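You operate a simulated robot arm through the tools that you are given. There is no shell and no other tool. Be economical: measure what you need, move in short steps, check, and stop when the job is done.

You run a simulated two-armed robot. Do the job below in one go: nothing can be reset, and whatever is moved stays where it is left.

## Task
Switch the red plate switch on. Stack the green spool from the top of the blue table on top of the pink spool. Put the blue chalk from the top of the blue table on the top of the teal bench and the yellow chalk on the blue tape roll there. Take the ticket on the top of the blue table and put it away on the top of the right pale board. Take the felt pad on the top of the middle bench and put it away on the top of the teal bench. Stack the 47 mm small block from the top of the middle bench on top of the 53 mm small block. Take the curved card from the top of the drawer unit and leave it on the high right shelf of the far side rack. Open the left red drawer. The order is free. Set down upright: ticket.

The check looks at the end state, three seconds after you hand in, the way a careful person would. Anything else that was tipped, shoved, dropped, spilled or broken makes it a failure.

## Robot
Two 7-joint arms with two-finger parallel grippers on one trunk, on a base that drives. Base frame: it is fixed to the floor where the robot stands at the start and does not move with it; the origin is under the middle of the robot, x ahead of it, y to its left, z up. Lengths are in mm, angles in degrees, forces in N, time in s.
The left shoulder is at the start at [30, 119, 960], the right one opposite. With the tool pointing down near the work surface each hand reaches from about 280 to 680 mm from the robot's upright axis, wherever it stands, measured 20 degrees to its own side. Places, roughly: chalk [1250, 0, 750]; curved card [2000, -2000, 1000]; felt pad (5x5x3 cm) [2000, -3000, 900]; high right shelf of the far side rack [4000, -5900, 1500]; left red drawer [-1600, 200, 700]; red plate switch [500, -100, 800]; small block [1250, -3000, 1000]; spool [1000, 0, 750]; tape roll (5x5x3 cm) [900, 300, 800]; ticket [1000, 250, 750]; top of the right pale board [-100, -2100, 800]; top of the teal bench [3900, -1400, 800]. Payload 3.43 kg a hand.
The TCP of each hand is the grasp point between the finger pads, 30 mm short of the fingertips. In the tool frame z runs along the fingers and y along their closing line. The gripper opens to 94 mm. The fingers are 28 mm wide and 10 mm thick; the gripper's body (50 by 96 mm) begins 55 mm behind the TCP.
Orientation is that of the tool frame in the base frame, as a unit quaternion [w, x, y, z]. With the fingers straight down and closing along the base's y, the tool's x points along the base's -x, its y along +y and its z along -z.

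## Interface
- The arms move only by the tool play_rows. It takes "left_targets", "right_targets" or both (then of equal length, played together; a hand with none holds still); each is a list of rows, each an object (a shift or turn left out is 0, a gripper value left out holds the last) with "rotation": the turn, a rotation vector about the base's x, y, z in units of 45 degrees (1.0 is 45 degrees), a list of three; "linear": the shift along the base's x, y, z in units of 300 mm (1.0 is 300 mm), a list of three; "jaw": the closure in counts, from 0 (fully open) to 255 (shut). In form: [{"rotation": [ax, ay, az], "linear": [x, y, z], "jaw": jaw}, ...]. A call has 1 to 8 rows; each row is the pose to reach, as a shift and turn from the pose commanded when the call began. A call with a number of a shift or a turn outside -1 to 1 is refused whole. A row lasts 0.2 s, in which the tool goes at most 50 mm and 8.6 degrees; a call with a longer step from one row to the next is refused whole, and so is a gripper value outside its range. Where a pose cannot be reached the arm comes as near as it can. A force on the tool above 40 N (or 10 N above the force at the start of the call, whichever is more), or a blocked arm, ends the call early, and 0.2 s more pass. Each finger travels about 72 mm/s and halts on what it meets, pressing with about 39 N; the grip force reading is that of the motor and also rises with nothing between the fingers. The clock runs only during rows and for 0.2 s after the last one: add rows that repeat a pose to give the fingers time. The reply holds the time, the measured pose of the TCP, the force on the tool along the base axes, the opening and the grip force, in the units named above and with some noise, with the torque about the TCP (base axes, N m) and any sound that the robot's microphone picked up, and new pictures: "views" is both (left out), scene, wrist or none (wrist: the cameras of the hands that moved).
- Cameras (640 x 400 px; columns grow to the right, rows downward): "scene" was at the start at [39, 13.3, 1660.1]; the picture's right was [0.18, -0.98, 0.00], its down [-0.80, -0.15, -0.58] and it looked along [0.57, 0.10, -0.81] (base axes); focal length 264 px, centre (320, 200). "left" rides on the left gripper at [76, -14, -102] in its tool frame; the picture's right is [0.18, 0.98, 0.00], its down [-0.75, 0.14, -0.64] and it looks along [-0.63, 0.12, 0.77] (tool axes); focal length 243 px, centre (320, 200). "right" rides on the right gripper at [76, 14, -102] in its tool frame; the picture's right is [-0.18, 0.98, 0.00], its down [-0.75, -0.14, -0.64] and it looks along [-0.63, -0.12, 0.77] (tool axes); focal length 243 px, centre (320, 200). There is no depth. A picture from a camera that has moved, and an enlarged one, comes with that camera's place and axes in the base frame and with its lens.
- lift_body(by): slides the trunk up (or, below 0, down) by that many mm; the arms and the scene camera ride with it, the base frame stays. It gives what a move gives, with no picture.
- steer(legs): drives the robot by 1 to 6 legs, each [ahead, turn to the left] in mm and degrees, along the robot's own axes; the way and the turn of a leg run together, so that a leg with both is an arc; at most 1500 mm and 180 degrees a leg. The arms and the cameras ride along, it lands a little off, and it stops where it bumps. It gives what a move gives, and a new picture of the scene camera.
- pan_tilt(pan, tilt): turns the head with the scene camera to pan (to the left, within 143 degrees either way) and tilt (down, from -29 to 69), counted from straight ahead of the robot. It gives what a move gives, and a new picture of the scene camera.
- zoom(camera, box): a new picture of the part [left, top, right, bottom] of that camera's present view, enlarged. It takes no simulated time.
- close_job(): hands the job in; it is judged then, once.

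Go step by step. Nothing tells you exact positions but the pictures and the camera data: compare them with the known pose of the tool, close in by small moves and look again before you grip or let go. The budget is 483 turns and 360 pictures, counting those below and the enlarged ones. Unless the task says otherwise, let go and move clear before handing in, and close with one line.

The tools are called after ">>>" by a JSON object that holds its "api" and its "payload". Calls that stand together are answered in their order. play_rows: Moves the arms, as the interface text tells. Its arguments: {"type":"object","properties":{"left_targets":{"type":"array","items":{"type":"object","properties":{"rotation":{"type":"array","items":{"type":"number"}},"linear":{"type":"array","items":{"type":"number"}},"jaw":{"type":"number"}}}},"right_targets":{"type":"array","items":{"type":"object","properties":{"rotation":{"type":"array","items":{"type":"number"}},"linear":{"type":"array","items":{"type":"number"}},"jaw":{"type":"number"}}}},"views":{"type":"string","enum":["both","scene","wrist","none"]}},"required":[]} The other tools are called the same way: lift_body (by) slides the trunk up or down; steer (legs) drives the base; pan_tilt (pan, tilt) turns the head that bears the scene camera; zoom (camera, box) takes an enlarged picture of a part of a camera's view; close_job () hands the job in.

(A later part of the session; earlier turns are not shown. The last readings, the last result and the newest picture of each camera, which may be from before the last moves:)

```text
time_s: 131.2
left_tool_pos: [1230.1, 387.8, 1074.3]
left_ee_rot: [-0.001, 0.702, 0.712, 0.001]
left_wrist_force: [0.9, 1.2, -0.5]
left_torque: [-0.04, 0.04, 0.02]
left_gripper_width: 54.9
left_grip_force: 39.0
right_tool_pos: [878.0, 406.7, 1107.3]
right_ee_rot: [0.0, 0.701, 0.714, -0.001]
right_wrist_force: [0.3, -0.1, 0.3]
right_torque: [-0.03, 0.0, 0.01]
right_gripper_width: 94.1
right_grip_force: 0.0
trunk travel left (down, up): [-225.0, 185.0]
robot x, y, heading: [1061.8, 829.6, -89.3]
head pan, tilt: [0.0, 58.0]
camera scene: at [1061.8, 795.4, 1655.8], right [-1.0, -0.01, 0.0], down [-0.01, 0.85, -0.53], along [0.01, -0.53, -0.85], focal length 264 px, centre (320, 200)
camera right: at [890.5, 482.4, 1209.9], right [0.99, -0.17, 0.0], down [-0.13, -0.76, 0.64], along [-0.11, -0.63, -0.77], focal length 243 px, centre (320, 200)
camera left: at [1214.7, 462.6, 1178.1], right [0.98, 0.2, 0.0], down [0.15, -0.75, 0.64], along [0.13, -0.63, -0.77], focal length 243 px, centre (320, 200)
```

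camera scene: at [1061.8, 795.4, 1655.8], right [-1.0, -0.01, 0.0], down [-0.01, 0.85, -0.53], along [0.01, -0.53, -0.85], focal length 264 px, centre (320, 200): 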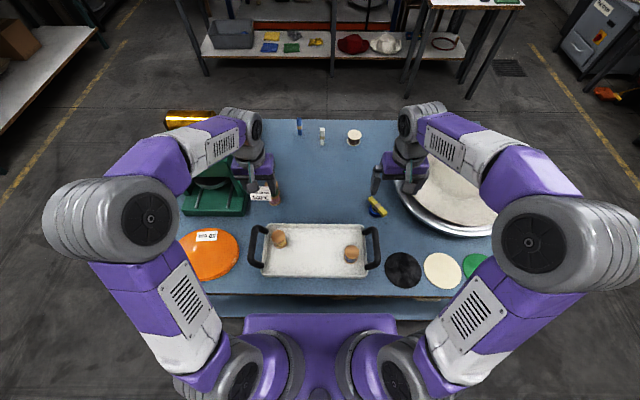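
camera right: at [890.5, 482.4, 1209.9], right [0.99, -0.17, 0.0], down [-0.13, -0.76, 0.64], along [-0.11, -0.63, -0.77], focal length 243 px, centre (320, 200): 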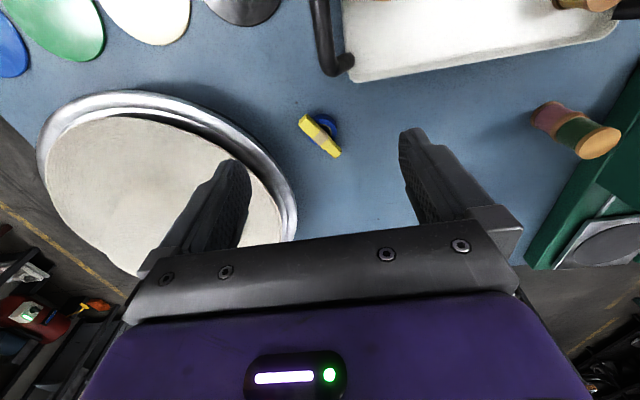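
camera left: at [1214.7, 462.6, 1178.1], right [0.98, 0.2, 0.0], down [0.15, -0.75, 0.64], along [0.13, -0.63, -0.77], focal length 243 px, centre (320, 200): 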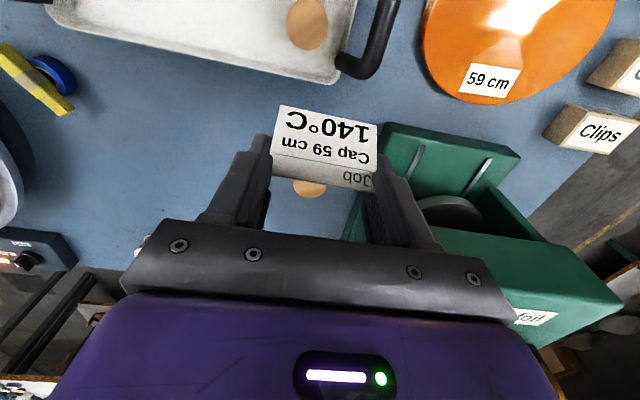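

Driving around the far end of the table to its right side for the blue chalk.

>>> {"api": "steer", "payload": {"legs": [[-120, 0], [0, 89.3], [1250, 0], [0, -90], [1500, 0], [0, -90]]}}

```text
time_s: 156.7
left_tool_pos: [1898.2, -664.9, 1074.8]
left_ee_rot: [0.001, 1.0, 0.013, 0.002]
left_wrist_force: [-0.5, -0.1, 0.0]
left_torque: [0.01, 0.0, -0.04]
left_gripper_width: 54.8
left_grip_force: 38.7
right_tool_pos: [1911.8, -314.1, 1107.2]
right_ee_rot: [0.0, 1.0, 0.015, 0.0]
right_wrist_force: [0.0, -1.2, -0.5]
right_torque: [-0.01, -0.01, 0.02]
right_gripper_width: 94.2
right_grip_force: 0.0
trunk travel left (down, up): [-225.0, 185.0]
robot x, y, heading: [2346.5, -496.5, -178.5]
head pan, tilt: [0.0, 58.0]
camera scene: at [2300.5, -495.7, 1655.7], right [-0.03, 1.0, 0.0], down [0.85, 0.02, -0.53], along [-0.53, -0.01, -0.85], focal length 264 px, centre (320, 200)
```

scene: 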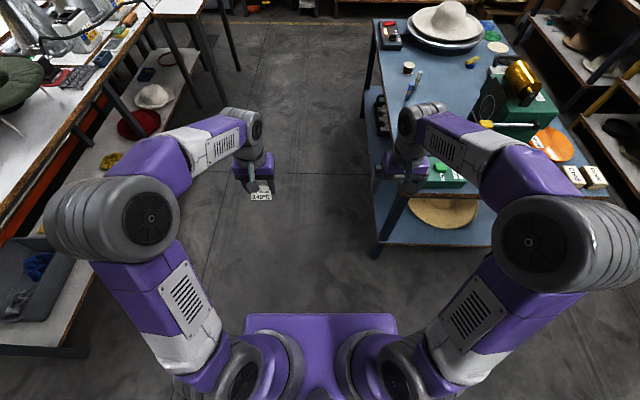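

>>> {"api": "steer", "payload": {"legs": [[0, 15], [500, 0], [0, -16.5], [810, 0], [0, -90]]}}

```text
time_s: 169.2
left_tool_pos: [907.4, -172.4, 1074.7]
left_ee_rot: [-0.001, -0.7, 0.714, -0.001]
left_wrist_force: [-0.4, -0.7, -0.3]
left_torque: [-0.02, 0.0, -0.02]
left_gripper_width: 54.4
left_grip_force: 39.1
right_tool_pos: [1259.4, -203.2, 1107.0]
right_ee_rot: [0.0, -0.7, 0.714, 0.0]
right_wrist_force: [-0.1, -0.4, -0.3]
right_torque: [0.02, -0.01, -0.01]
right_gripper_width: 93.9
right_grip_force: 0.1
trunk travel left (down, up): [-225.0, 185.0]
robot x, y, heading: [1060.1, -622.5, 88.7]
head pan, tilt: [0.0, 58.0]
camera scene: at [1057.3, -585.6, 1655.7], right [1.0, -0.02, 0.0], down [-0.02, -0.85, -0.53], along [0.01, 0.53, -0.85], focal length 264 px, centre (320, 200)
```

scene: 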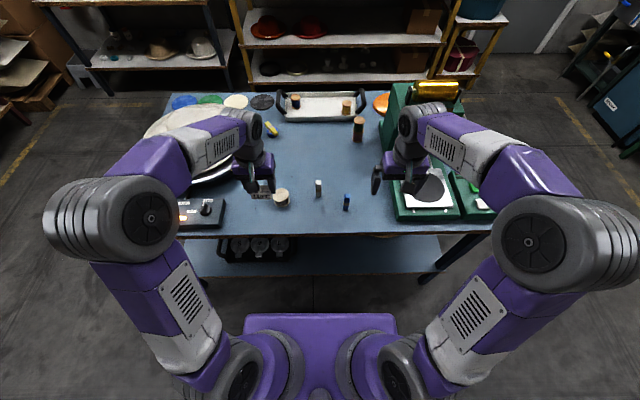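

>>> {"api": "play_rows", "payload": {"right_targets": [{"linear": [-0.08, 0.1, -0.07]}, {"linear": [-0.16, 0.19, -0.14]}, {"linear": [-0.24, 0.29, -0.22]}, {"linear": [-0.31, 0.377, -0.32]}, {"linear": [-0.31, 0.377, -0.4]}], "views": "wrist"}}

>>> {"api": "zoom", "payload": {"camera": "scene", "box": [300, 160, 400, 230]}}

```text
time_s: 170.4
left_tool_pos: [908.5, -171.5, 1074.1]
left_ee_rot: [-0.002, -0.699, 0.715, -0.001]
left_wrist_force: [0.1, -0.3, -0.4]
left_torque: [-0.03, 0.0, -0.04]
left_gripper_width: 54.2
left_grip_force: 38.7
right_tool_pos: [1166.6, -91.4, 986.8]
right_ee_rot: [0.0, -0.701, 0.713, 0.0]
right_wrist_force: [-0.7, -0.5, 0.5]
right_torque: [0.03, -0.02, 0.02]
right_gripper_width: 93.8
right_grip_force: 0.1
trunk travel left (down, up): [-225.0, 185.0]
robot x, y, heading: [1057.9, -623.8, 89.1]
head pan, tilt: [0.0, 58.0]
camera right: at [1149.1, -166.9, 1089.8], right [-0.98, 0.2, 0.0], down [0.15, 0.75, 0.64], along [0.13, 0.63, -0.77], focal length 243 px, centre (320, 200)
```

right: 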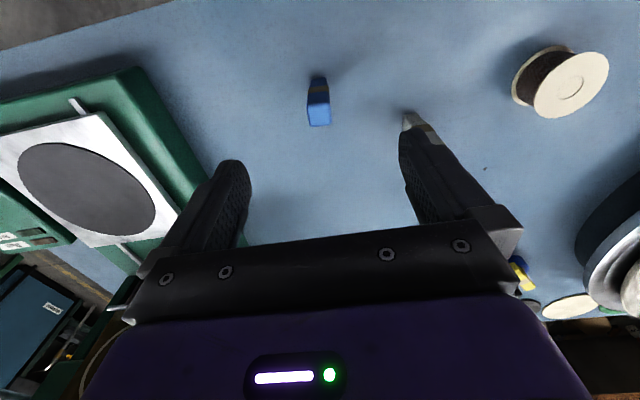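

```text
5.71 times, centred on (350, 195) of scene
camera zoom: at [1057.5, -585.8, 1655.8], right [1.0, -0.02, 0.0], down [-0.02, -0.85, -0.53], along [0.01, 0.53, -0.85], focal length 1506 px, centre (149, 229)
```

zoom: 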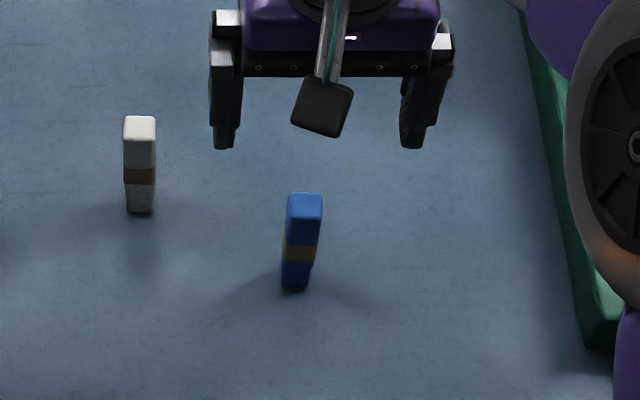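

>>> {"api": "play_rows", "payload": {"right_targets": [{"linear": [-0.006, 0.006, -0.14]}, {"linear": [-0.006, 0.006, -0.28]}, {"linear": [-0.006, 0.006, -0.4]}, {"linear": [-0.006, 0.006, -0.4], "jaw": 255}, {"linear": [-0.006, 0.006, -0.4], "jaw": 255}, {"linear": [-0.006, 0.006, -0.4], "jaw": 255}, {"linear": [-0.006, 0.006, -0.4], "jaw": 255}], "views": "wrist"}}

```text
time_s: 172.0
left_tool_pos: [907.0, -173.1, 1076.4]
left_ee_rot: [-0.001, -0.699, 0.715, -0.001]
left_wrist_force: [-0.1, -0.1, 0.4]
left_torque: [-0.01, -0.01, 0.02]
left_gripper_width: 54.0
left_grip_force: 39.4
right_tool_pos: [1163.4, -90.8, 867.4]
right_ee_rot: [0.0, -0.701, 0.713, 0.001]
right_wrist_force: [0.4, -0.2, 0.0]
right_torque: [-0.04, -0.02, -0.02]
right_gripper_width: 23.2
right_grip_force: 39.1
trunk travel left (down, up): [-225.0, 185.0]
robot x, y, heading: [1059.9, -621.9, 88.7]
head pan, tilt: [0.0, 58.0]
camera right: at [1147.3, -166.9, 968.8], right [-0.98, 0.2, 0.0], down [0.15, 0.75, 0.64], along [0.13, 0.63, -0.77], focal length 243 px, centre (320, 200)
```

right: 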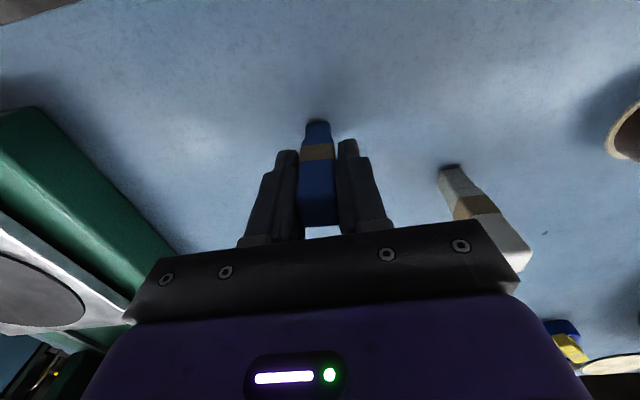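

>>> {"api": "play_rows", "payload": {"right_targets": [{"linear": [0, 0, 0.12]}, {"linear": [0, 0, 0.26]}, {"linear": [0, 0, 0.4]}, {"linear": [0.05, -0.08, 0.5]}, {"linear": [0.12, -0.18, 0.58]}, {"linear": [0.2, -0.28, 0.66]}, {"linear": [0.28, -0.37, 0.74]}, {"linear": [0.3, -0.4, 0.8]}], "views": "wrist"}}

>>> {"api": "steer", "payload": {"legs": [[-200, 0], [0, -90], [0, -60]]}}

>>> {"api": "pan_tilt", "payload": {"pan": -20, "tilt": 25}}

```text
time_s: 173.8
left_tool_pos: [907.5, -173.6, 1074.8]
left_ee_rot: [-0.001, -0.7, 0.714, -0.001]
left_wrist_force: [-0.5, 0.5, -0.4]
left_torque: [-0.02, -0.01, 0.01]
left_gripper_width: 53.9
left_grip_force: 38.7
right_tool_pos: [1254.9, -209.4, 1107.2]
right_ee_rot: [-0.001, -0.701, 0.713, 0.0]
right_wrist_force: [-0.5, -0.5, -0.2]
right_torque: [0.01, -0.03, -0.01]
right_gripper_width: 23.0
right_grip_force: 38.9
trunk travel left (down, up): [-225.0, 185.0]
robot x, y, heading: [1061.5, -623.8, 88.9]
head pan, tilt: [0.0, 58.0]
camera right: at [1239.3, -285.5, 1209.2], right [-0.98, 0.2, 0.0], down [0.15, 0.75, 0.64], along [0.13, 0.63, -0.77], focal length 243 px, centre (320, 200)
```

right: 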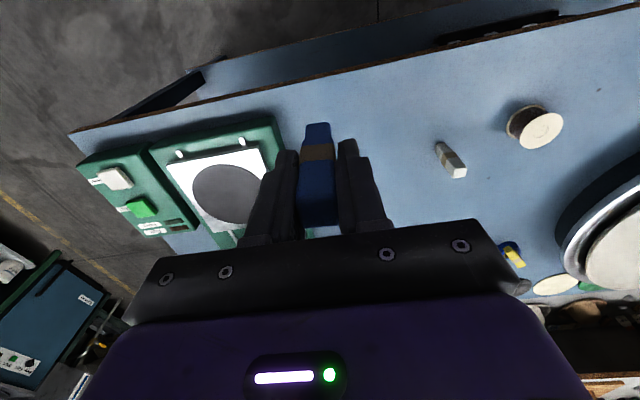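

```text
time_s: 181.9
left_tool_pos: [1412.8, -1137.8, 1073.7]
left_ee_rot: [-0.001, 0.507, 0.862, 0.002]
left_wrist_force: [0.3, -0.1, -0.7]
left_torque: [0.01, 0.02, -0.01]
left_gripper_width: 53.9
left_grip_force: 39.2
right_tool_pos: [1093.6, -1281.2, 1106.9]
right_ee_rot: [0.0, 0.505, 0.863, 0.0]
right_wrist_force: [-0.6, 0.5, 0.3]
right_torque: [-0.02, -0.03, -0.02]
right_gripper_width: 21.5
right_grip_force: 39.0
trunk travel left (down, up): [-225.0, 185.0]
robot x, y, heading: [1054.7, -822.1, -60.8]
head pan, tilt: [0.0, 58.0]
camera scene: at [1070.6, -857.4, 1655.7], right [-0.87, -0.49, 0.0], down [-0.41, 0.74, -0.53], along [0.26, -0.46, -0.85], focal length 264 px, centre (320, 200)
```

scene: 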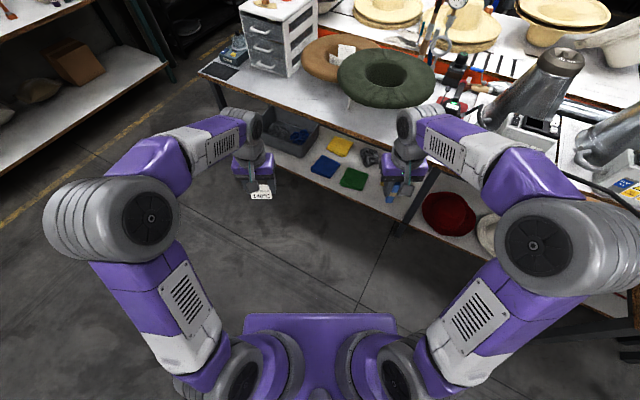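

```text
time_s: 182.8
left_tool_pos: [1413.1, -1136.3, 1074.3]
left_ee_rot: [-0.001, 0.506, 0.862, 0.001]
left_wrist_force: [0.6, -0.2, -0.2]
left_torque: [0.02, -0.01, 0.0]
left_gripper_width: 53.9
left_grip_force: 38.4
right_tool_pos: [1093.5, -1282.1, 1106.2]
right_ee_rot: [-0.001, 0.506, 0.863, 0.001]
right_wrist_force: [0.5, 0.6, -0.7]
right_torque: [-0.01, -0.02, 0.01]
right_gripper_width: 21.6
right_grip_force: 39.4
trunk travel left (down, up): [-225.0, 185.0]
robot x, y, heading: [1057.2, -822.0, -60.8]
head pan, tilt: [-20.0, 25.0]
camera scene: at [1052.0, -888.0, 1703.4], right [-0.99, -0.16, 0.0], down [-0.07, 0.42, -0.91], along [0.14, -0.89, -0.42], focal length 264 px, centre (320, 200)
```

scene: 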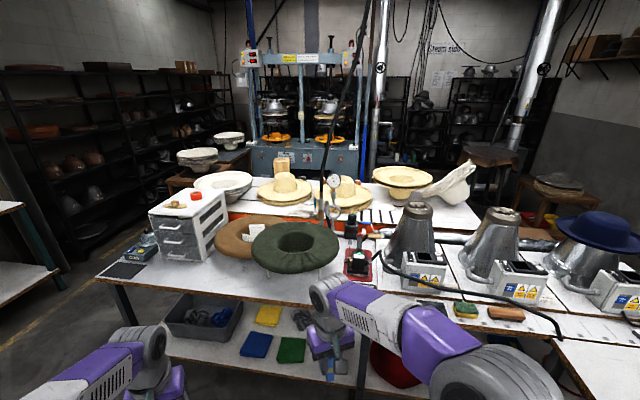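

>>> {"api": "pan_tilt", "payload": {"pan": -55, "tilt": 28}}

>>> {"api": "zoom", "payload": {"camera": "scene", "box": [200, 100, 640, 375]}}

```text
time_s: 183.9
left_tool_pos: [1412.0, -1138.4, 1075.1]
left_ee_rot: [-0.002, 0.507, 0.862, 0.001]
left_wrist_force: [0.6, 0.2, 0.1]
left_torque: [0.03, 0.03, 0.02]
left_gripper_width: 54.0
left_grip_force: 39.0
right_tool_pos: [1094.4, -1280.9, 1106.6]
right_ee_rot: [0.0, 0.506, 0.863, 0.0]
right_wrist_force: [0.2, 0.5, -0.4]
right_torque: [-0.02, -0.03, 0.02]
right_gripper_width: 21.5
right_grip_force: 39.3
trunk travel left (down, up): [-225.0, 185.0]
robot x, y, heading: [1054.4, -824.0, -61.1]
head pan, tilt: [-55.0, 28.0]
camera scene: at [997.6, -879.1, 1698.6], right [-0.9, 0.44, 0.0], down [0.2, 0.42, -0.88], along [-0.39, -0.79, -0.47], focal length 264 px, centre (320, 200)
```

scene: 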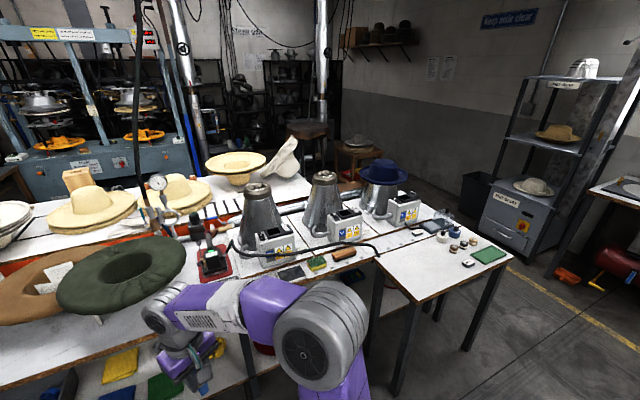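

```text
1.45 times, centred on (420, 238) of scene
camera zoom: at [997.6, -879.1, 1698.6], right [-0.9, 0.44, 0.0], down [0.2, 0.42, -0.88], along [-0.39, -0.79, -0.47], focal length 383 px, centre (174, 146)
```

zoom: 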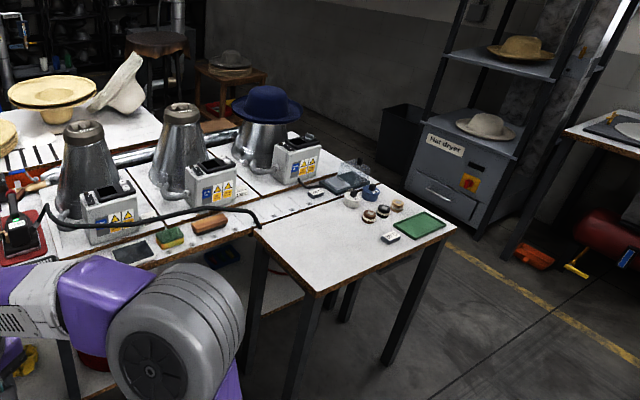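

I'll drive to the right end of the island for a better look at the pale boards.

>>> {"api": "steer", "payload": {"legs": [[0, -119], [1150, 0]]}}

>>> {"api": "pan_tilt", "payload": {"pan": 85, "tilt": 30}}

>>> {"api": "zoom", "payload": {"camera": "scene", "box": [160, 60, 480, 260]}}

```text
time_s: 194.7
left_tool_pos: [-536.9, -1015.8, 1075.0]
left_ee_rot: [0.0, 1.0, 0.017, 0.002]
left_wrist_force: [0.0, -0.1, -0.9]
left_torque: [0.0, -0.04, -0.01]
left_gripper_width: 54.1
left_grip_force: 39.1
right_tool_pos: [-521.0, -666.1, 1107.0]
right_ee_rot: [-0.001, 1.0, 0.018, 0.0]
right_wrist_force: [-0.4, 0.0, 0.1]
right_torque: [0.0, 0.04, 0.01]
right_gripper_width: 21.6
right_grip_force: 39.3
trunk travel left (down, up): [-225.0, 185.0]
robot x, y, heading: [-91.2, -840.8, -178.0]
head pan, tilt: [-55.0, 28.0]
camera scene: at [-122.3, -766.4, 1698.6], right [0.8, 0.6, 0.0], down [0.28, -0.38, -0.88], along [-0.53, 0.71, -0.47], focal length 264 px, centre (320, 200)
```

scene: 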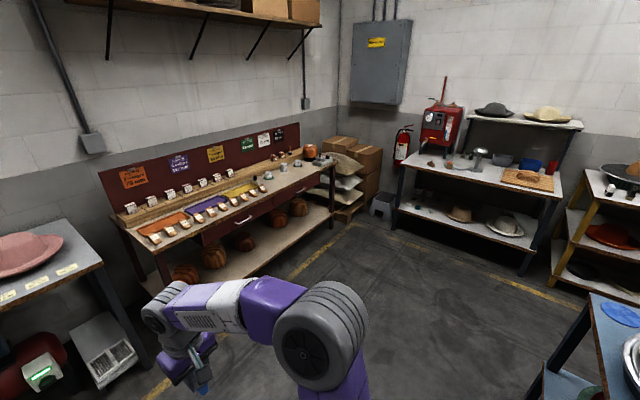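

```text
time_s: 196.9
left_tool_pos: [-536.5, -1016.2, 1073.9]
left_ee_rot: [-0.001, 1.0, 0.017, 0.001]
left_wrist_force: [0.1, -0.1, 0.8]
left_torque: [0.0, 0.03, 0.05]
left_gripper_width: 53.9
left_grip_force: 39.3
right_tool_pos: [-521.0, -667.0, 1106.4]
right_ee_rot: [0.001, 1.0, 0.019, 0.0]
right_wrist_force: [-0.6, 0.6, -1.2]
right_torque: [0.0, -0.02, 0.02]
right_gripper_width: 21.6
right_grip_force: 39.1
trunk travel left (down, up): [-225.0, 185.0]
robot x, y, heading: [-94.3, -841.2, -178.2]
head pan, tilt: [85.0, 30.0]
camera scene: at [-72.0, -929.6, 1695.5], right [-1.0, 0.05, 0.0], down [0.03, 0.5, -0.87], along [-0.05, -0.86, -0.5], focal length 264 px, centre (320, 200)
```

scene: 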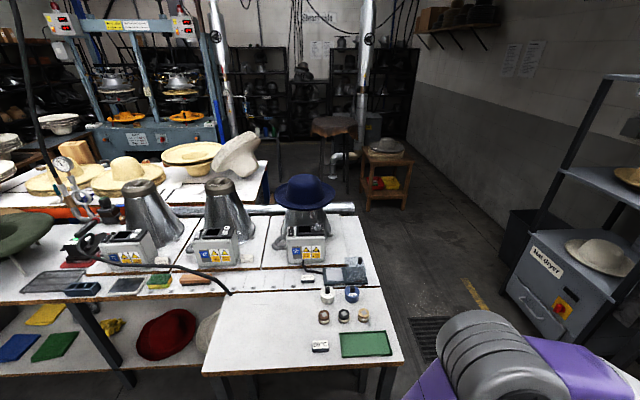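

```text
2.00 times, centred on (320, 160) of scene
camera zoom: at [-72.0, -929.6, 1695.5], right [-1.0, 0.05, 0.0], down [0.03, 0.5, -0.87], along [-0.05, -0.86, -0.5], focal length 527 px, centre (320, 280)
```

zoom: 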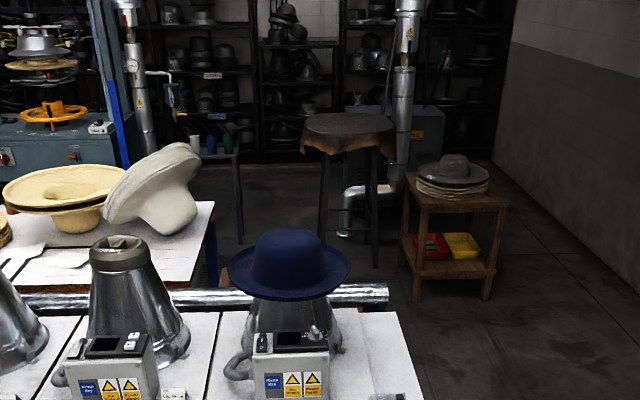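

The right pale board is the one under the blue-hat cone, spanning x −358 to 135 and y −1866 to about −2300, with free space on its right side. I'll drive around to the island's right end, facing +x.

>>> {"api": "pan_tilt", "payload": {"pan": 0, "tilt": 50}}

>>> {"api": "steer", "payload": {"legs": [[780, -2], [0, 90], [1270, 0], [0, 90]]}}

```text
time_s: 198.5
left_tool_pos: [-536.4, -1017.5, 1074.8]
left_ee_rot: [0.001, 1.0, 0.018, 0.002]
left_wrist_force: [0.3, -0.1, -0.5]
left_torque: [-0.02, 0.0, -0.01]
left_gripper_width: 54.3
left_grip_force: 38.7
right_tool_pos: [-520.7, -667.2, 1106.9]
right_ee_rot: [0.0, 1.0, 0.019, 0.0]
right_wrist_force: [-0.2, 0.2, -0.1]
right_torque: [0.0, 0.02, 0.0]
right_gripper_width: 21.5
right_grip_force: 38.8
trunk travel left (down, up): [-225.0, 185.0]
robot x, y, heading: [-91.8, -840.6, -178.2]
head pan, tilt: [0.0, 50.0]
camera scene: at [-144.1, -842.0, 1666.0], right [-0.04, 1.0, 0.0], down [0.77, 0.03, -0.64], along [-0.64, -0.02, -0.77], focal length 264 px, centre (320, 200)
```

scene: 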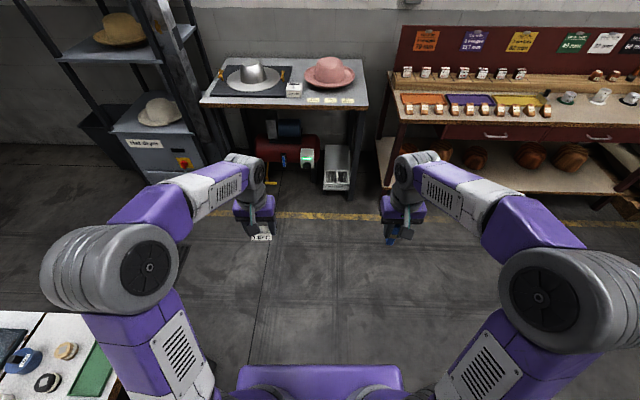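

```text
time_s: 216.4
left_tool_pos: [-485.5, -1978.2, 1075.2]
left_ee_rot: [-0.002, 0.012, 1.0, 0.0]
left_wrist_force: [0.0, 0.7, 0.3]
left_torque: [0.01, 0.02, 0.0]
left_gripper_width: 53.9
left_grip_force: 38.8
right_tool_pos: [-522.8, -2326.4, 1107.0]
right_ee_rot: [0.0, 0.011, 1.0, 0.0]
right_wrist_force: [0.2, 0.1, -0.1]
right_torque: [-0.01, -0.01, 0.0]
right_gripper_width: 21.6
right_grip_force: 39.1
trunk travel left (down, up): [-225.0, 185.0]
robot x, y, heading: [-938.6, -2125.0, -1.6]
head pan, tilt: [0.0, 50.0]
camera scene: at [-893.3, -2127.7, 1665.9], right [-0.03, -1.0, 0.0], down [-0.77, 0.02, -0.64], along [0.64, -0.02, -0.77], focal length 264 px, centre (320, 200)
```

scene: 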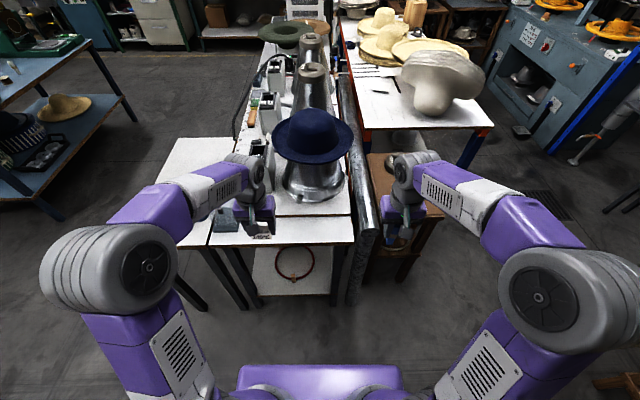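

>>> {"api": "pan_tilt", "payload": {"pan": 15, "tilt": 40}}

>>> {"api": "zoom", "payload": {"camera": "scene", "box": [260, 110, 440, 260]}}

>>> {"api": "zoom", "payload": {"camera": "left", "box": [0, 0, 640, 400]}}

```text
time_s: 217.2
left_tool_pos: [-485.3, -1978.4, 1074.5]
left_ee_rot: [-0.002, 0.012, 1.0, 0.0]
left_wrist_force: [-0.5, -0.6, 0.4]
left_torque: [0.0, -0.01, -0.01]
left_gripper_width: 54.3
left_grip_force: 39.1
right_tool_pos: [-522.9, -2326.1, 1107.4]
right_ee_rot: [0.0, 0.011, 1.0, 0.0]
right_wrist_force: [-0.6, -0.9, 0.4]
right_torque: [0.0, 0.02, -0.01]
right_gripper_width: 21.4
right_grip_force: 39.3
trunk travel left (down, up): [-225.0, 185.0]
robot x, y, heading: [-933.7, -2123.8, -1.3]
head pan, tilt: [15.0, 40.0]
camera scene: at [-887.6, -2106.2, 1680.1], right [0.23, -0.97, 0.0], down [-0.63, -0.15, -0.77], along [0.74, 0.18, -0.64], focal length 264 px, centre (320, 200)
```

scene: 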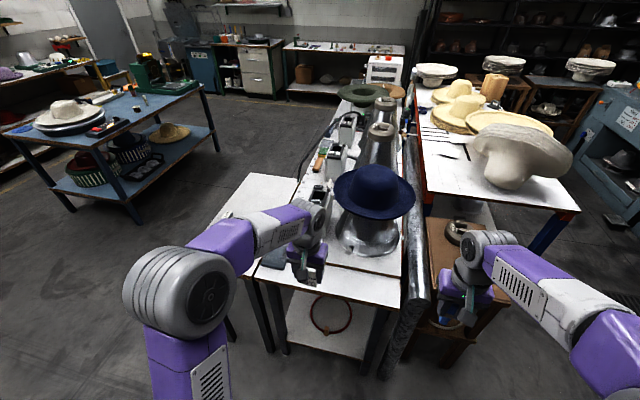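

```text
2.67 times, centred on (350, 185) of scene
camera zoom: at [-887.6, -2106.2, 1680.1], right [0.23, -0.97, 0.0], down [-0.63, -0.15, -0.77], along [0.74, 0.18, -0.64], focal length 703 px, centre (240, 240)
```

zoom: 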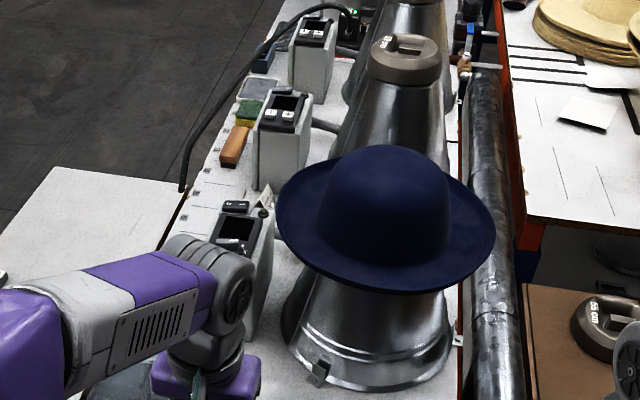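

```text
1.00 times, centred on (320, 200) of left (not enlarged: the box is as wide or as high as the picture)
camera zoom: at [-561.9, -1991.7, 1177.7], right [-0.16, 0.99, 0.0], down [0.76, 0.12, 0.64], along [0.63, 0.1, -0.77], focal length 243 px, centre (320, 200)
```

zoom: 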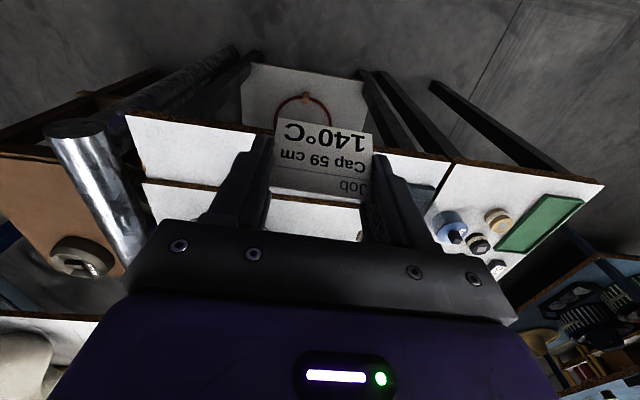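

The pale board starts at a raised brown edge near x≈−255. A free spot near its front-right corner is about (−213, −1930). I'll drive 180 mm forward.

>>> {"api": "steer", "payload": {"legs": [[180, 0]]}}

>>> {"api": "zoom", "payload": {"camera": "scene", "box": [200, 130, 420, 300]}}

>>> {"api": "zoom", "payload": {"camera": "left", "box": [0, 0, 640, 400]}}

```text
time_s: 218.7
left_tool_pos: [-309.4, -1981.7, 1073.6]
left_ee_rot: [-0.002, 0.011, 1.0, 0.0]
left_wrist_force: [1.0, -0.4, 0.4]
left_torque: [0.01, 0.01, 0.0]
left_gripper_width: 53.9
left_grip_force: 39.3
right_tool_pos: [-345.7, -2330.7, 1106.8]
right_ee_rot: [-0.001, 0.01, 1.0, 0.0]
right_wrist_force: [0.2, -0.4, 0.0]
right_torque: [0.01, 0.03, 0.02]
right_gripper_width: 21.5
right_grip_force: 39.0
trunk travel left (down, up): [-225.0, 185.0]
robot x, y, heading: [-762.5, -2132.6, -1.5]
head pan, tilt: [15.0, 40.0]
camera scene: at [-710.7, -2110.4, 1680.1], right [0.24, -0.97, 0.0], down [-0.63, -0.15, -0.77], along [0.74, 0.18, -0.64], focal length 264 px, centre (320, 200)
```

scene: 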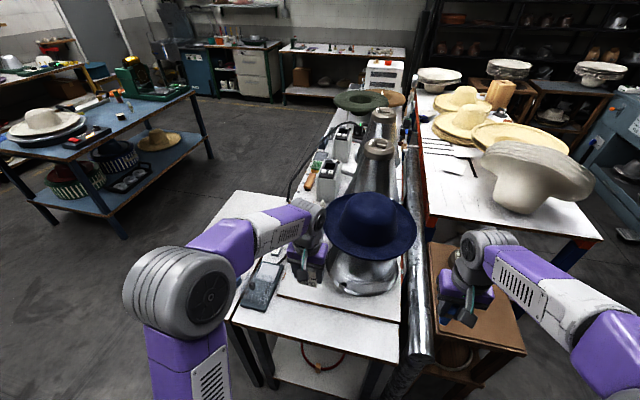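

```text
2.35 times, centred on (310, 215) of scene
camera zoom: at [-710.7, -2110.4, 1680.1], right [0.24, -0.97, 0.0], down [-0.63, -0.15, -0.77], along [0.74, 0.18, -0.64], focal length 620 px, centre (344, 165)
```

zoom: 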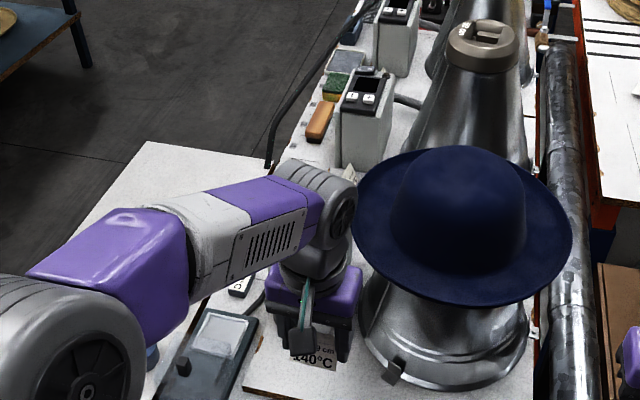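

```text
1.00 times, centred on (320, 200) of left (not enlarged: the box is as wide or as high as the picture)
camera zoom: at [-385.6, -1995.3, 1177.5], right [-0.16, 0.99, 0.0], down [0.76, 0.12, 0.64], along [0.63, 0.1, -0.77], focal length 243 px, centre (320, 200)
```

zoom: 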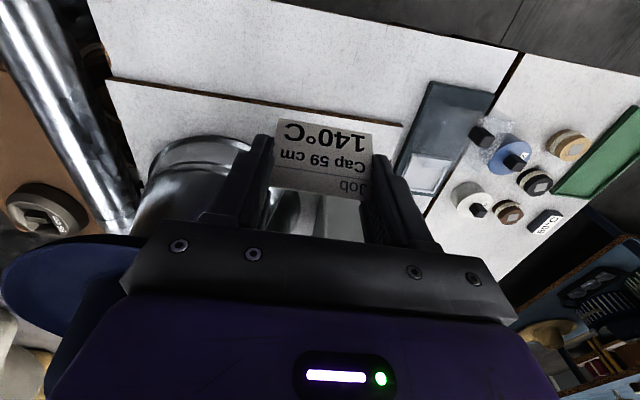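

>>> {"api": "play_rows", "payload": {"left_targets": [{"linear": [0.1, 0.05, -0.02]}, {"linear": [0.2, 0.11, -0.08]}, {"linear": [0.32, 0.173, -0.16]}, {"linear": [0.32, 0.173, -0.3]}, {"linear": [0.32, 0.173, -0.45]}, {"linear": [0.32, 0.173, -0.55]}], "views": "both"}}

>>> {"api": "zoom", "payload": {"camera": "scene", "box": [230, 170, 430, 320]}}

```text
time_s: 220.1
left_tool_pos: [-215.3, -1929.6, 909.0]
left_ee_rot: [-0.002, 0.012, 1.0, 0.0]
left_wrist_force: [-0.6, 0.3, -0.9]
left_torque: [-0.01, -0.03, 0.0]
left_gripper_width: 53.8
left_grip_force: 38.5
right_tool_pos: [-346.1, -2328.9, 1106.8]
right_ee_rot: [0.0, 0.011, 1.0, -0.001]
right_wrist_force: [0.1, 0.4, -0.4]
right_torque: [0.01, 0.04, -0.05]
right_gripper_width: 21.7
right_grip_force: 39.0
trunk travel left (down, up): [-225.0, 185.0]
robot x, y, heading: [-761.6, -2134.9, -1.5]
head pan, tilt: [15.0, 40.0]
camera scene: at [-711.7, -2110.4, 1680.1], right [0.24, -0.97, 0.0], down [-0.62, -0.15, -0.77], along [0.74, 0.18, -0.64], focal length 264 px, centre (320, 200)
camera left: at [-291.6, -1943.1, 1012.2], right [-0.16, 0.99, 0.0], down [0.76, 0.12, 0.64], along [0.63, 0.1, -0.77], focal length 243 px, centre (320, 200)
```

scene: 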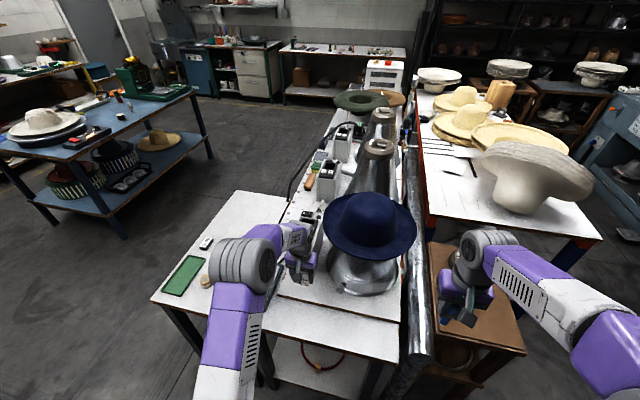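
left: 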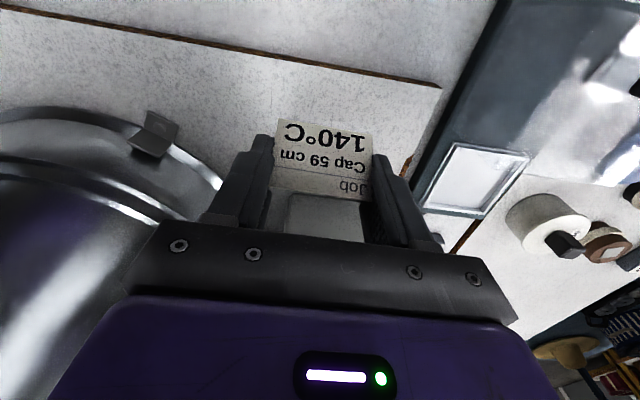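

```text
2.67 times, centred on (330, 245) of scene
camera zoom: at [-711.7, -2110.4, 1680.1], right [0.24, -0.97, 0.0], down [-0.62, -0.15, -0.77], along [0.74, 0.18, -0.64], focal length 703 px, centre (293, 80)
```

zoom: 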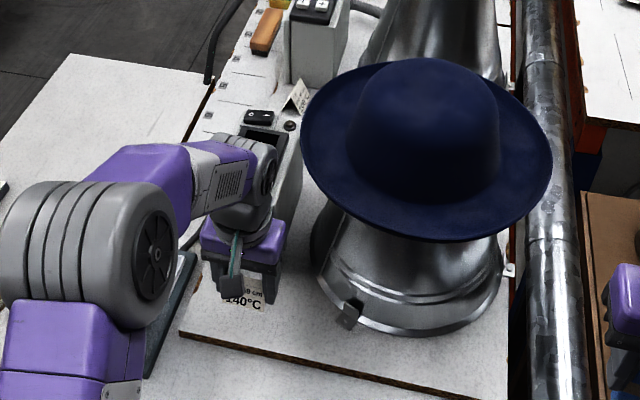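

>>> {"api": "play_rows", "payload": {"left_targets": [{"linear": [0, 0, -0.1]}, {"linear": [0, 0, -0.17]}, {"linear": [0, 0, -0.18]}, {"linear": [0, 0, -0.19]}, {"linear": [0, 0, -0.2]}, {"linear": [0, 0, -0.21]}, {"linear": [0, 0, -0.22]}, {"linear": [0, 0, -0.23]}], "views": "wrist"}}

```text
time_s: 221.8
left_tool_pos: [-211.5, -1929.9, 847.8]
left_ee_rot: [0.002, 0.011, 1.0, -0.001]
left_wrist_force: [-8.1, 0.5, 15.1]
left_torque: [0.02, 0.16, 0.01]
left_gripper_width: 54.1
left_grip_force: 39.3
right_tool_pos: [-347.2, -2330.2, 1108.4]
right_ee_rot: [0.0, 0.01, 1.0, -0.001]
right_wrist_force: [-0.2, 0.5, -0.2]
right_torque: [-0.01, -0.01, 0.01]
right_gripper_width: 21.4
right_grip_force: 38.8
trunk travel left (down, up): [-225.0, 185.0]
robot x, y, heading: [-762.9, -2132.1, -1.6]
head pan, tilt: [15.0, 40.0]
stopped in row 8 (left hand): the force on the tool passed its limit at 50 N (the readings are from after the stop); the commanded pose is now the measured one
camera left: at [-288.9, -1944.3, 950.4], right [-0.16, 0.99, 0.0], down [0.75, 0.13, 0.65], along [0.64, 0.1, -0.76], focal length 243 px, centre (320, 200)
```

left: 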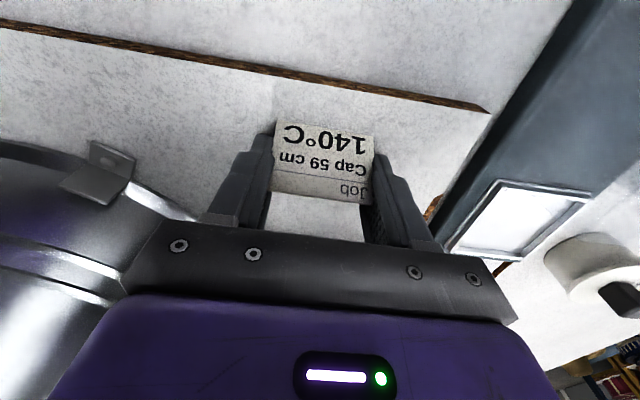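

>>> {"api": "play_rows", "payload": {"left_targets": [{"linear": [-0.004, 0, 0.004]}, {"linear": [-0.004, 0, 0.004], "jaw": 95}, {"linear": [-0.004, 0, 0.004], "jaw": 60}, {"linear": [-0.004, 0, 0.004], "jaw": 20}, {"linear": [-0.004, 0, 0.004], "jaw": 0}], "views": "wrist"}}

>>> {"api": "play_rows", "payload": {"left_targets": [{"linear": [0, 0, 0.1]}, {"linear": [0, 0, 0.25]}, {"linear": [0, 0, 0.4]}, {"linear": [-0.08, 0, 0.5]}, {"linear": [-0.2, 0, 0.6]}, {"linear": [-0.32, 0, 0.7]}], "views": "both"}}

```text
time_s: 223.0
left_tool_pos: [-212.0, -1926.7, 848.2]
left_ee_rot: [0.003, 0.009, 1.0, 0.001]
left_wrist_force: [2.0, 13.3, 13.9]
left_torque: [-0.32, 0.14, -0.07]
left_gripper_width: 86.3
left_grip_force: 0.1
right_tool_pos: [-346.2, -2328.4, 1107.0]
right_ee_rot: [0.001, 0.01, 1.0, -0.001]
right_wrist_force: [-0.9, 0.8, -0.2]
right_torque: [-0.03, 0.0, -0.02]
right_gripper_width: 21.4
right_grip_force: 39.1
trunk travel left (down, up): [-225.0, 185.0]
robot x, y, heading: [-764.5, -2130.7, -1.1]
head pan, tilt: [15.0, 40.0]
camera left: at [-289.4, -1940.4, 950.3], right [-0.17, 0.99, 0.0], down [0.75, 0.13, 0.65], along [0.64, 0.11, -0.76], focal length 243 px, centre (320, 200)
```

left: 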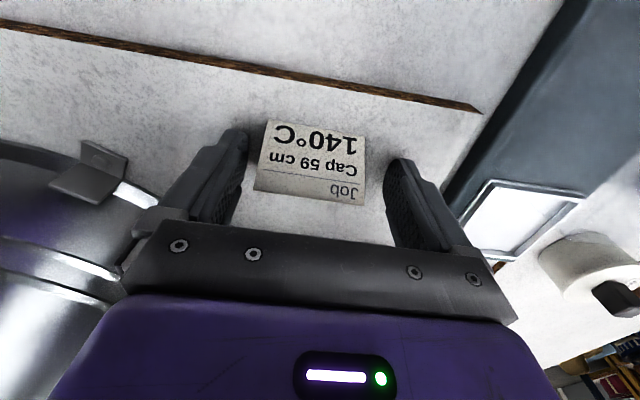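

```text
time_s: 224.4
left_tool_pos: [-308.0, -1928.7, 1058.4]
left_ee_rot: [0.003, 0.011, 1.0, 0.0]
left_wrist_force: [-0.1, 0.1, -0.1]
left_torque: [0.01, -0.03, -0.01]
left_gripper_width: 94.1
left_grip_force: 0.1
right_tool_pos: [-347.4, -2329.7, 1106.7]
right_ee_rot: [0.0, 0.011, 1.0, -0.001]
right_wrist_force: [0.4, 0.3, -0.5]
right_torque: [0.03, -0.02, -0.01]
right_gripper_width: 21.8
right_grip_force: 39.1
trunk travel left (down, up): [-225.0, 185.0]
robot x, y, heading: [-760.8, -2133.9, -1.7]
head pan, tilt: [15.0, 40.0]
camera scene: at [-713.6, -2110.1, 1680.2], right [0.24, -0.97, 0.0], down [-0.62, -0.15, -0.77], along [0.75, 0.18, -0.64], focal length 264 px, centre (320, 200)
camera left: at [-385.0, -1942.2, 1159.9], right [-0.16, 0.99, 0.0], down [0.75, 0.12, 0.65], along [0.64, 0.1, -0.76], focal length 243 px, centre (320, 200)
```

scene: 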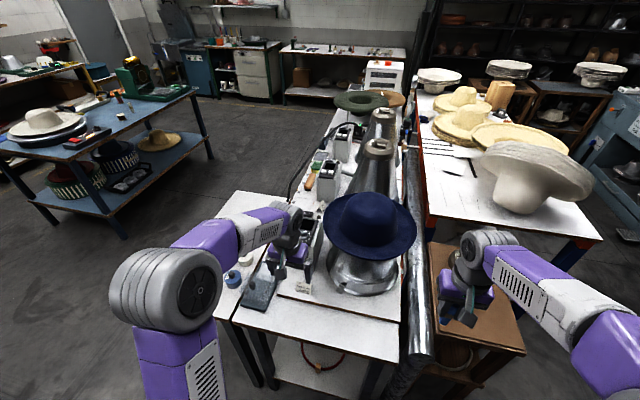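
left: 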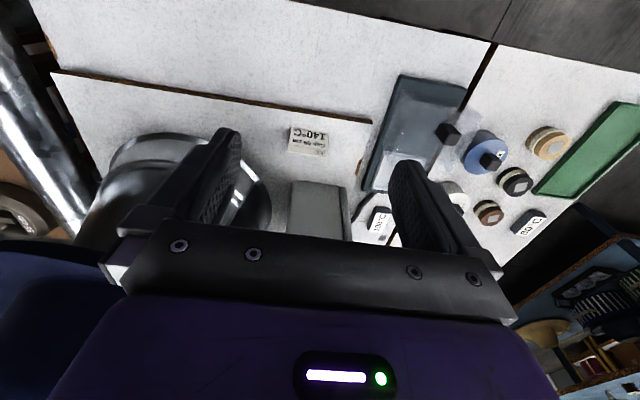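

>>> {"api": "zoom", "payload": {"camera": "left", "box": [250, 70, 420, 200]}}

>>> {"api": "zoom", "payload": {"camera": "scene", "box": [230, 240, 350, 320]}}

```text
3.08 times, centred on (335, 135) of left
camera zoom: at [-385.0, -1942.2, 1159.9], right [-0.16, 0.99, 0.0], down [0.75, 0.12, 0.65], along [0.64, 0.1, -0.76], focal length 746 px, centre (274, 400)
```

zoom: 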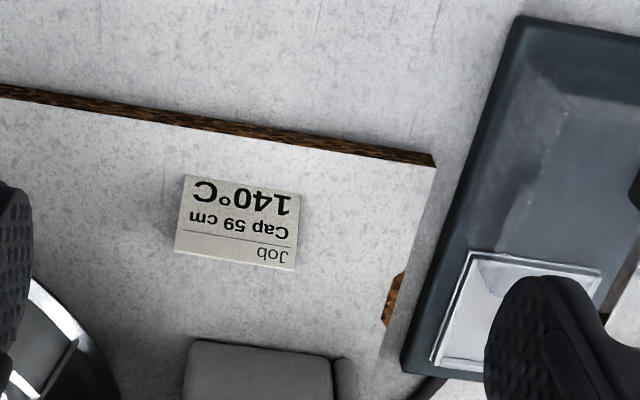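

```text
5.00 times, centred on (290, 280) of scene
camera zoom: at [-713.6, -2110.1, 1680.2], right [0.24, -0.97, 0.0], down [-0.62, -0.15, -0.77], along [0.75, 0.18, -0.64], focal length 1317 px, centre (470, -200)
```

zoom: 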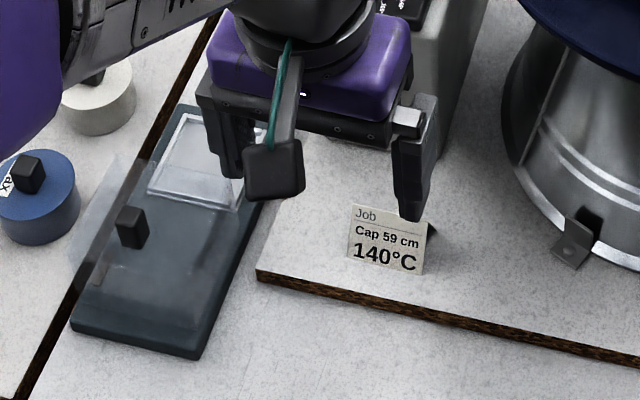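

The ticket stands upright on the right pale board. Next is the red drawer, which is nearby: I'll back off and drive up facing the red bench.

>>> {"api": "steer", "payload": {"legs": [[-200, 0], [0, 91.7], [1500, 0], [790, 0], [0, 90]]}}

>>> {"api": "pan_tilt", "payload": {"pan": 0, "tilt": 45}}

```text
time_s: 244.5
left_tool_pos: [-1387.8, -48.3, 1056.6]
left_ee_rot: [0.0, 1.0, -0.012, -0.002]
left_wrist_force: [0.4, 1.0, -0.1]
left_torque: [0.0, -0.05, -0.04]
left_gripper_width: 94.0
left_grip_force: 0.1
right_tool_pos: [-1347.8, 352.4, 1107.8]
right_ee_rot: [0.001, 1.0, -0.011, 0.0]
right_wrist_force: [0.4, -0.3, -0.5]
right_torque: [0.0, 0.0, 0.02]
right_gripper_width: 21.7
right_grip_force: 38.8
trunk travel left (down, up): [-225.0, 185.0]
robot x, y, heading: [-930.5, 153.7, 178.8]
head pan, tilt: [15.0, 40.0]
camera scene: at [-987.1, 133.7, 1680.1], right [-0.23, 0.97, 0.0], down [0.62, 0.15, -0.77], along [-0.74, -0.18, -0.64], focal length 264 px, centre (320, 200)
```

scene: 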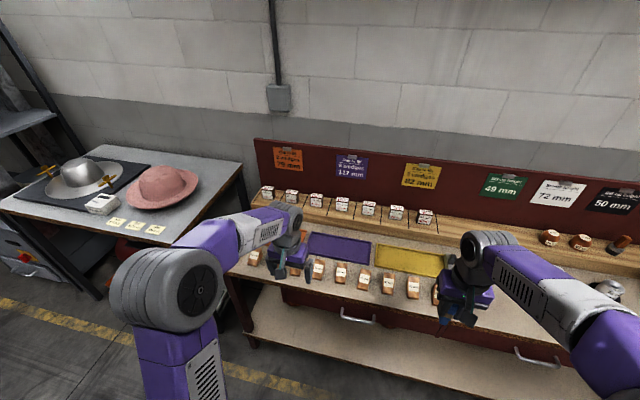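

```text
time_s: 245.2
left_tool_pos: [-1388.4, -48.6, 1056.0]
left_ee_rot: [-0.001, 1.0, -0.012, -0.001]
left_wrist_force: [-0.5, -0.2, -0.3]
left_torque: [0.01, -0.01, -0.03]
left_gripper_width: 94.3
left_grip_force: 0.1
right_tool_pos: [-1346.5, 353.6, 1107.7]
right_ee_rot: [0.0, 1.0, -0.011, 0.0]
right_wrist_force: [0.0, 0.6, -0.3]
right_torque: [-0.01, 0.0, -0.01]
right_gripper_width: 21.5
right_grip_force: 38.9
trunk travel left (down, up): [-225.0, 185.0]
robot x, y, heading: [-932.8, 154.2, 178.6]
head pan, tilt: [0.0, 45.0]
camera scene: at [-985.8, 155.7, 1672.9], right [0.02, 1.0, 0.0], down [0.71, -0.02, -0.71], along [-0.71, 0.02, -0.71], focal length 264 px, centre (320, 200)
```

scene: 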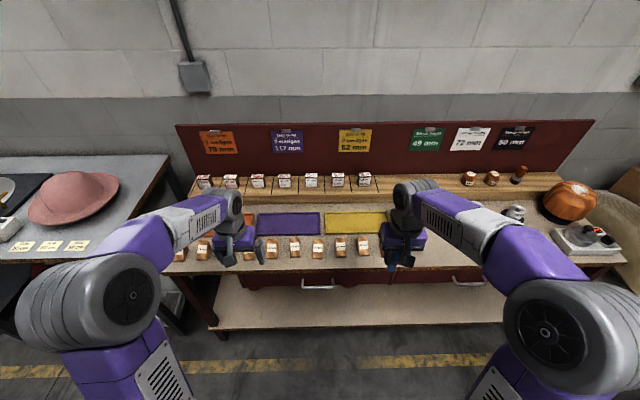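

>>> {"api": "steer", "payload": {"legs": [[0, -20]]}}

>>> {"api": "pan_tilt", "payload": {"pan": 20, "tilt": 55}}

>>> {"api": "zoom", "payload": {"camera": "scene", "box": [250, 160, 410, 270]}}

```text
time_s: 246.7
left_tool_pos: [-1430.0, 122.1, 1057.1]
left_ee_rot: [0.0, 0.982, -0.187, -0.002]
left_wrist_force: [0.3, 0.3, 0.1]
left_torque: [-0.02, 0.02, -0.01]
left_gripper_width: 94.0
left_grip_force: 0.0
right_tool_pos: [-1253.4, 483.8, 1106.1]
right_ee_rot: [0.0, 0.982, -0.186, 0.0]
right_wrist_force: [0.7, 0.4, -0.3]
right_torque: [-0.02, 0.01, -0.01]
right_gripper_width: 21.7
right_grip_force: 39.0
trunk travel left (down, up): [-225.0, 185.0]
robot x, y, heading: [-931.0, 154.3, 158.4]
head pan, tilt: [0.0, 45.0]
camera scene: at [-982.0, 173.9, 1672.9], right [0.37, 0.93, 0.0], down [0.66, -0.26, -0.71], along [-0.66, 0.26, -0.71], focal length 264 px, centre (320, 200)
```

scene: 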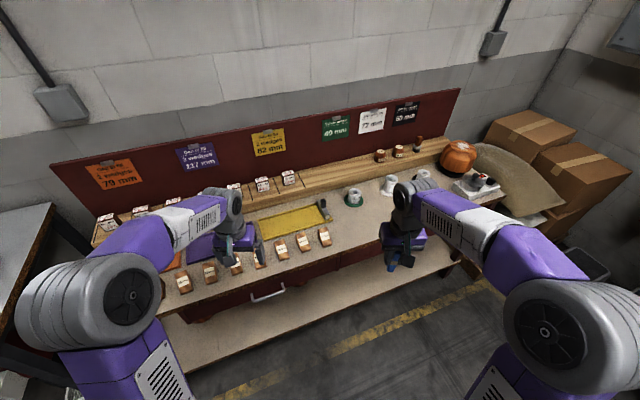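

```text
time_s: 247.6
left_tool_pos: [-1430.1, 121.7, 1057.2]
left_ee_rot: [-0.001, 0.982, -0.187, -0.002]
left_wrist_force: [0.1, 0.5, -0.4]
left_torque: [0.02, 0.04, 0.0]
left_gripper_width: 93.8
left_grip_force: 0.0
right_tool_pos: [-1253.7, 483.9, 1107.1]
right_ee_rot: [-0.001, 0.982, -0.186, 0.001]
right_wrist_force: [-1.0, -0.2, 0.4]
right_torque: [-0.02, 0.01, 0.01]
right_gripper_width: 21.4
right_grip_force: 39.1
trunk travel left (down, up): [-225.0, 185.0]
robot x, y, heading: [-932.8, 153.2, 158.4]
head pan, tilt: [20.0, 55.0]
camera scene: at [-978.7, 145.6, 1659.5], right [0.03, 1.0, 0.0], down [0.82, -0.02, -0.57], along [-0.57, 0.02, -0.82], focal length 264 px, centre (320, 200)
```

scene: 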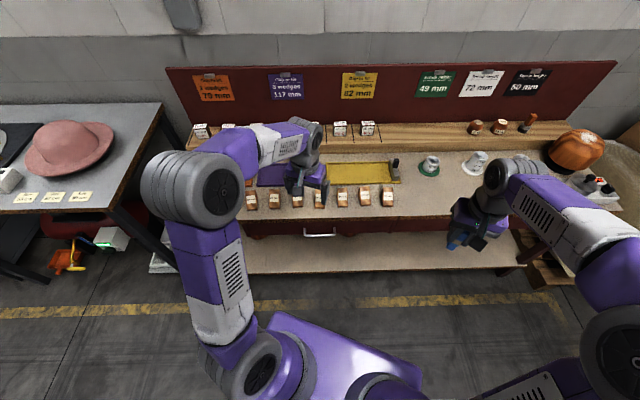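

```text
3.64 times, centred on (330, 215) of scene
camera zoom: at [-978.7, 145.6, 1659.5], right [0.03, 1.0, 0.0], down [0.82, -0.02, -0.57], along [-0.57, 0.02, -0.82], focal length 958 px, centre (284, 146)
```

zoom: 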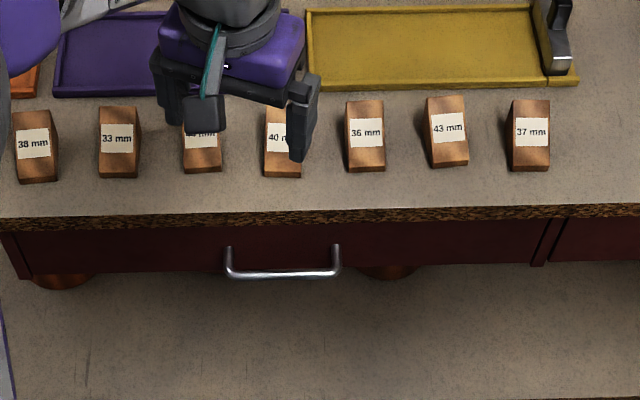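

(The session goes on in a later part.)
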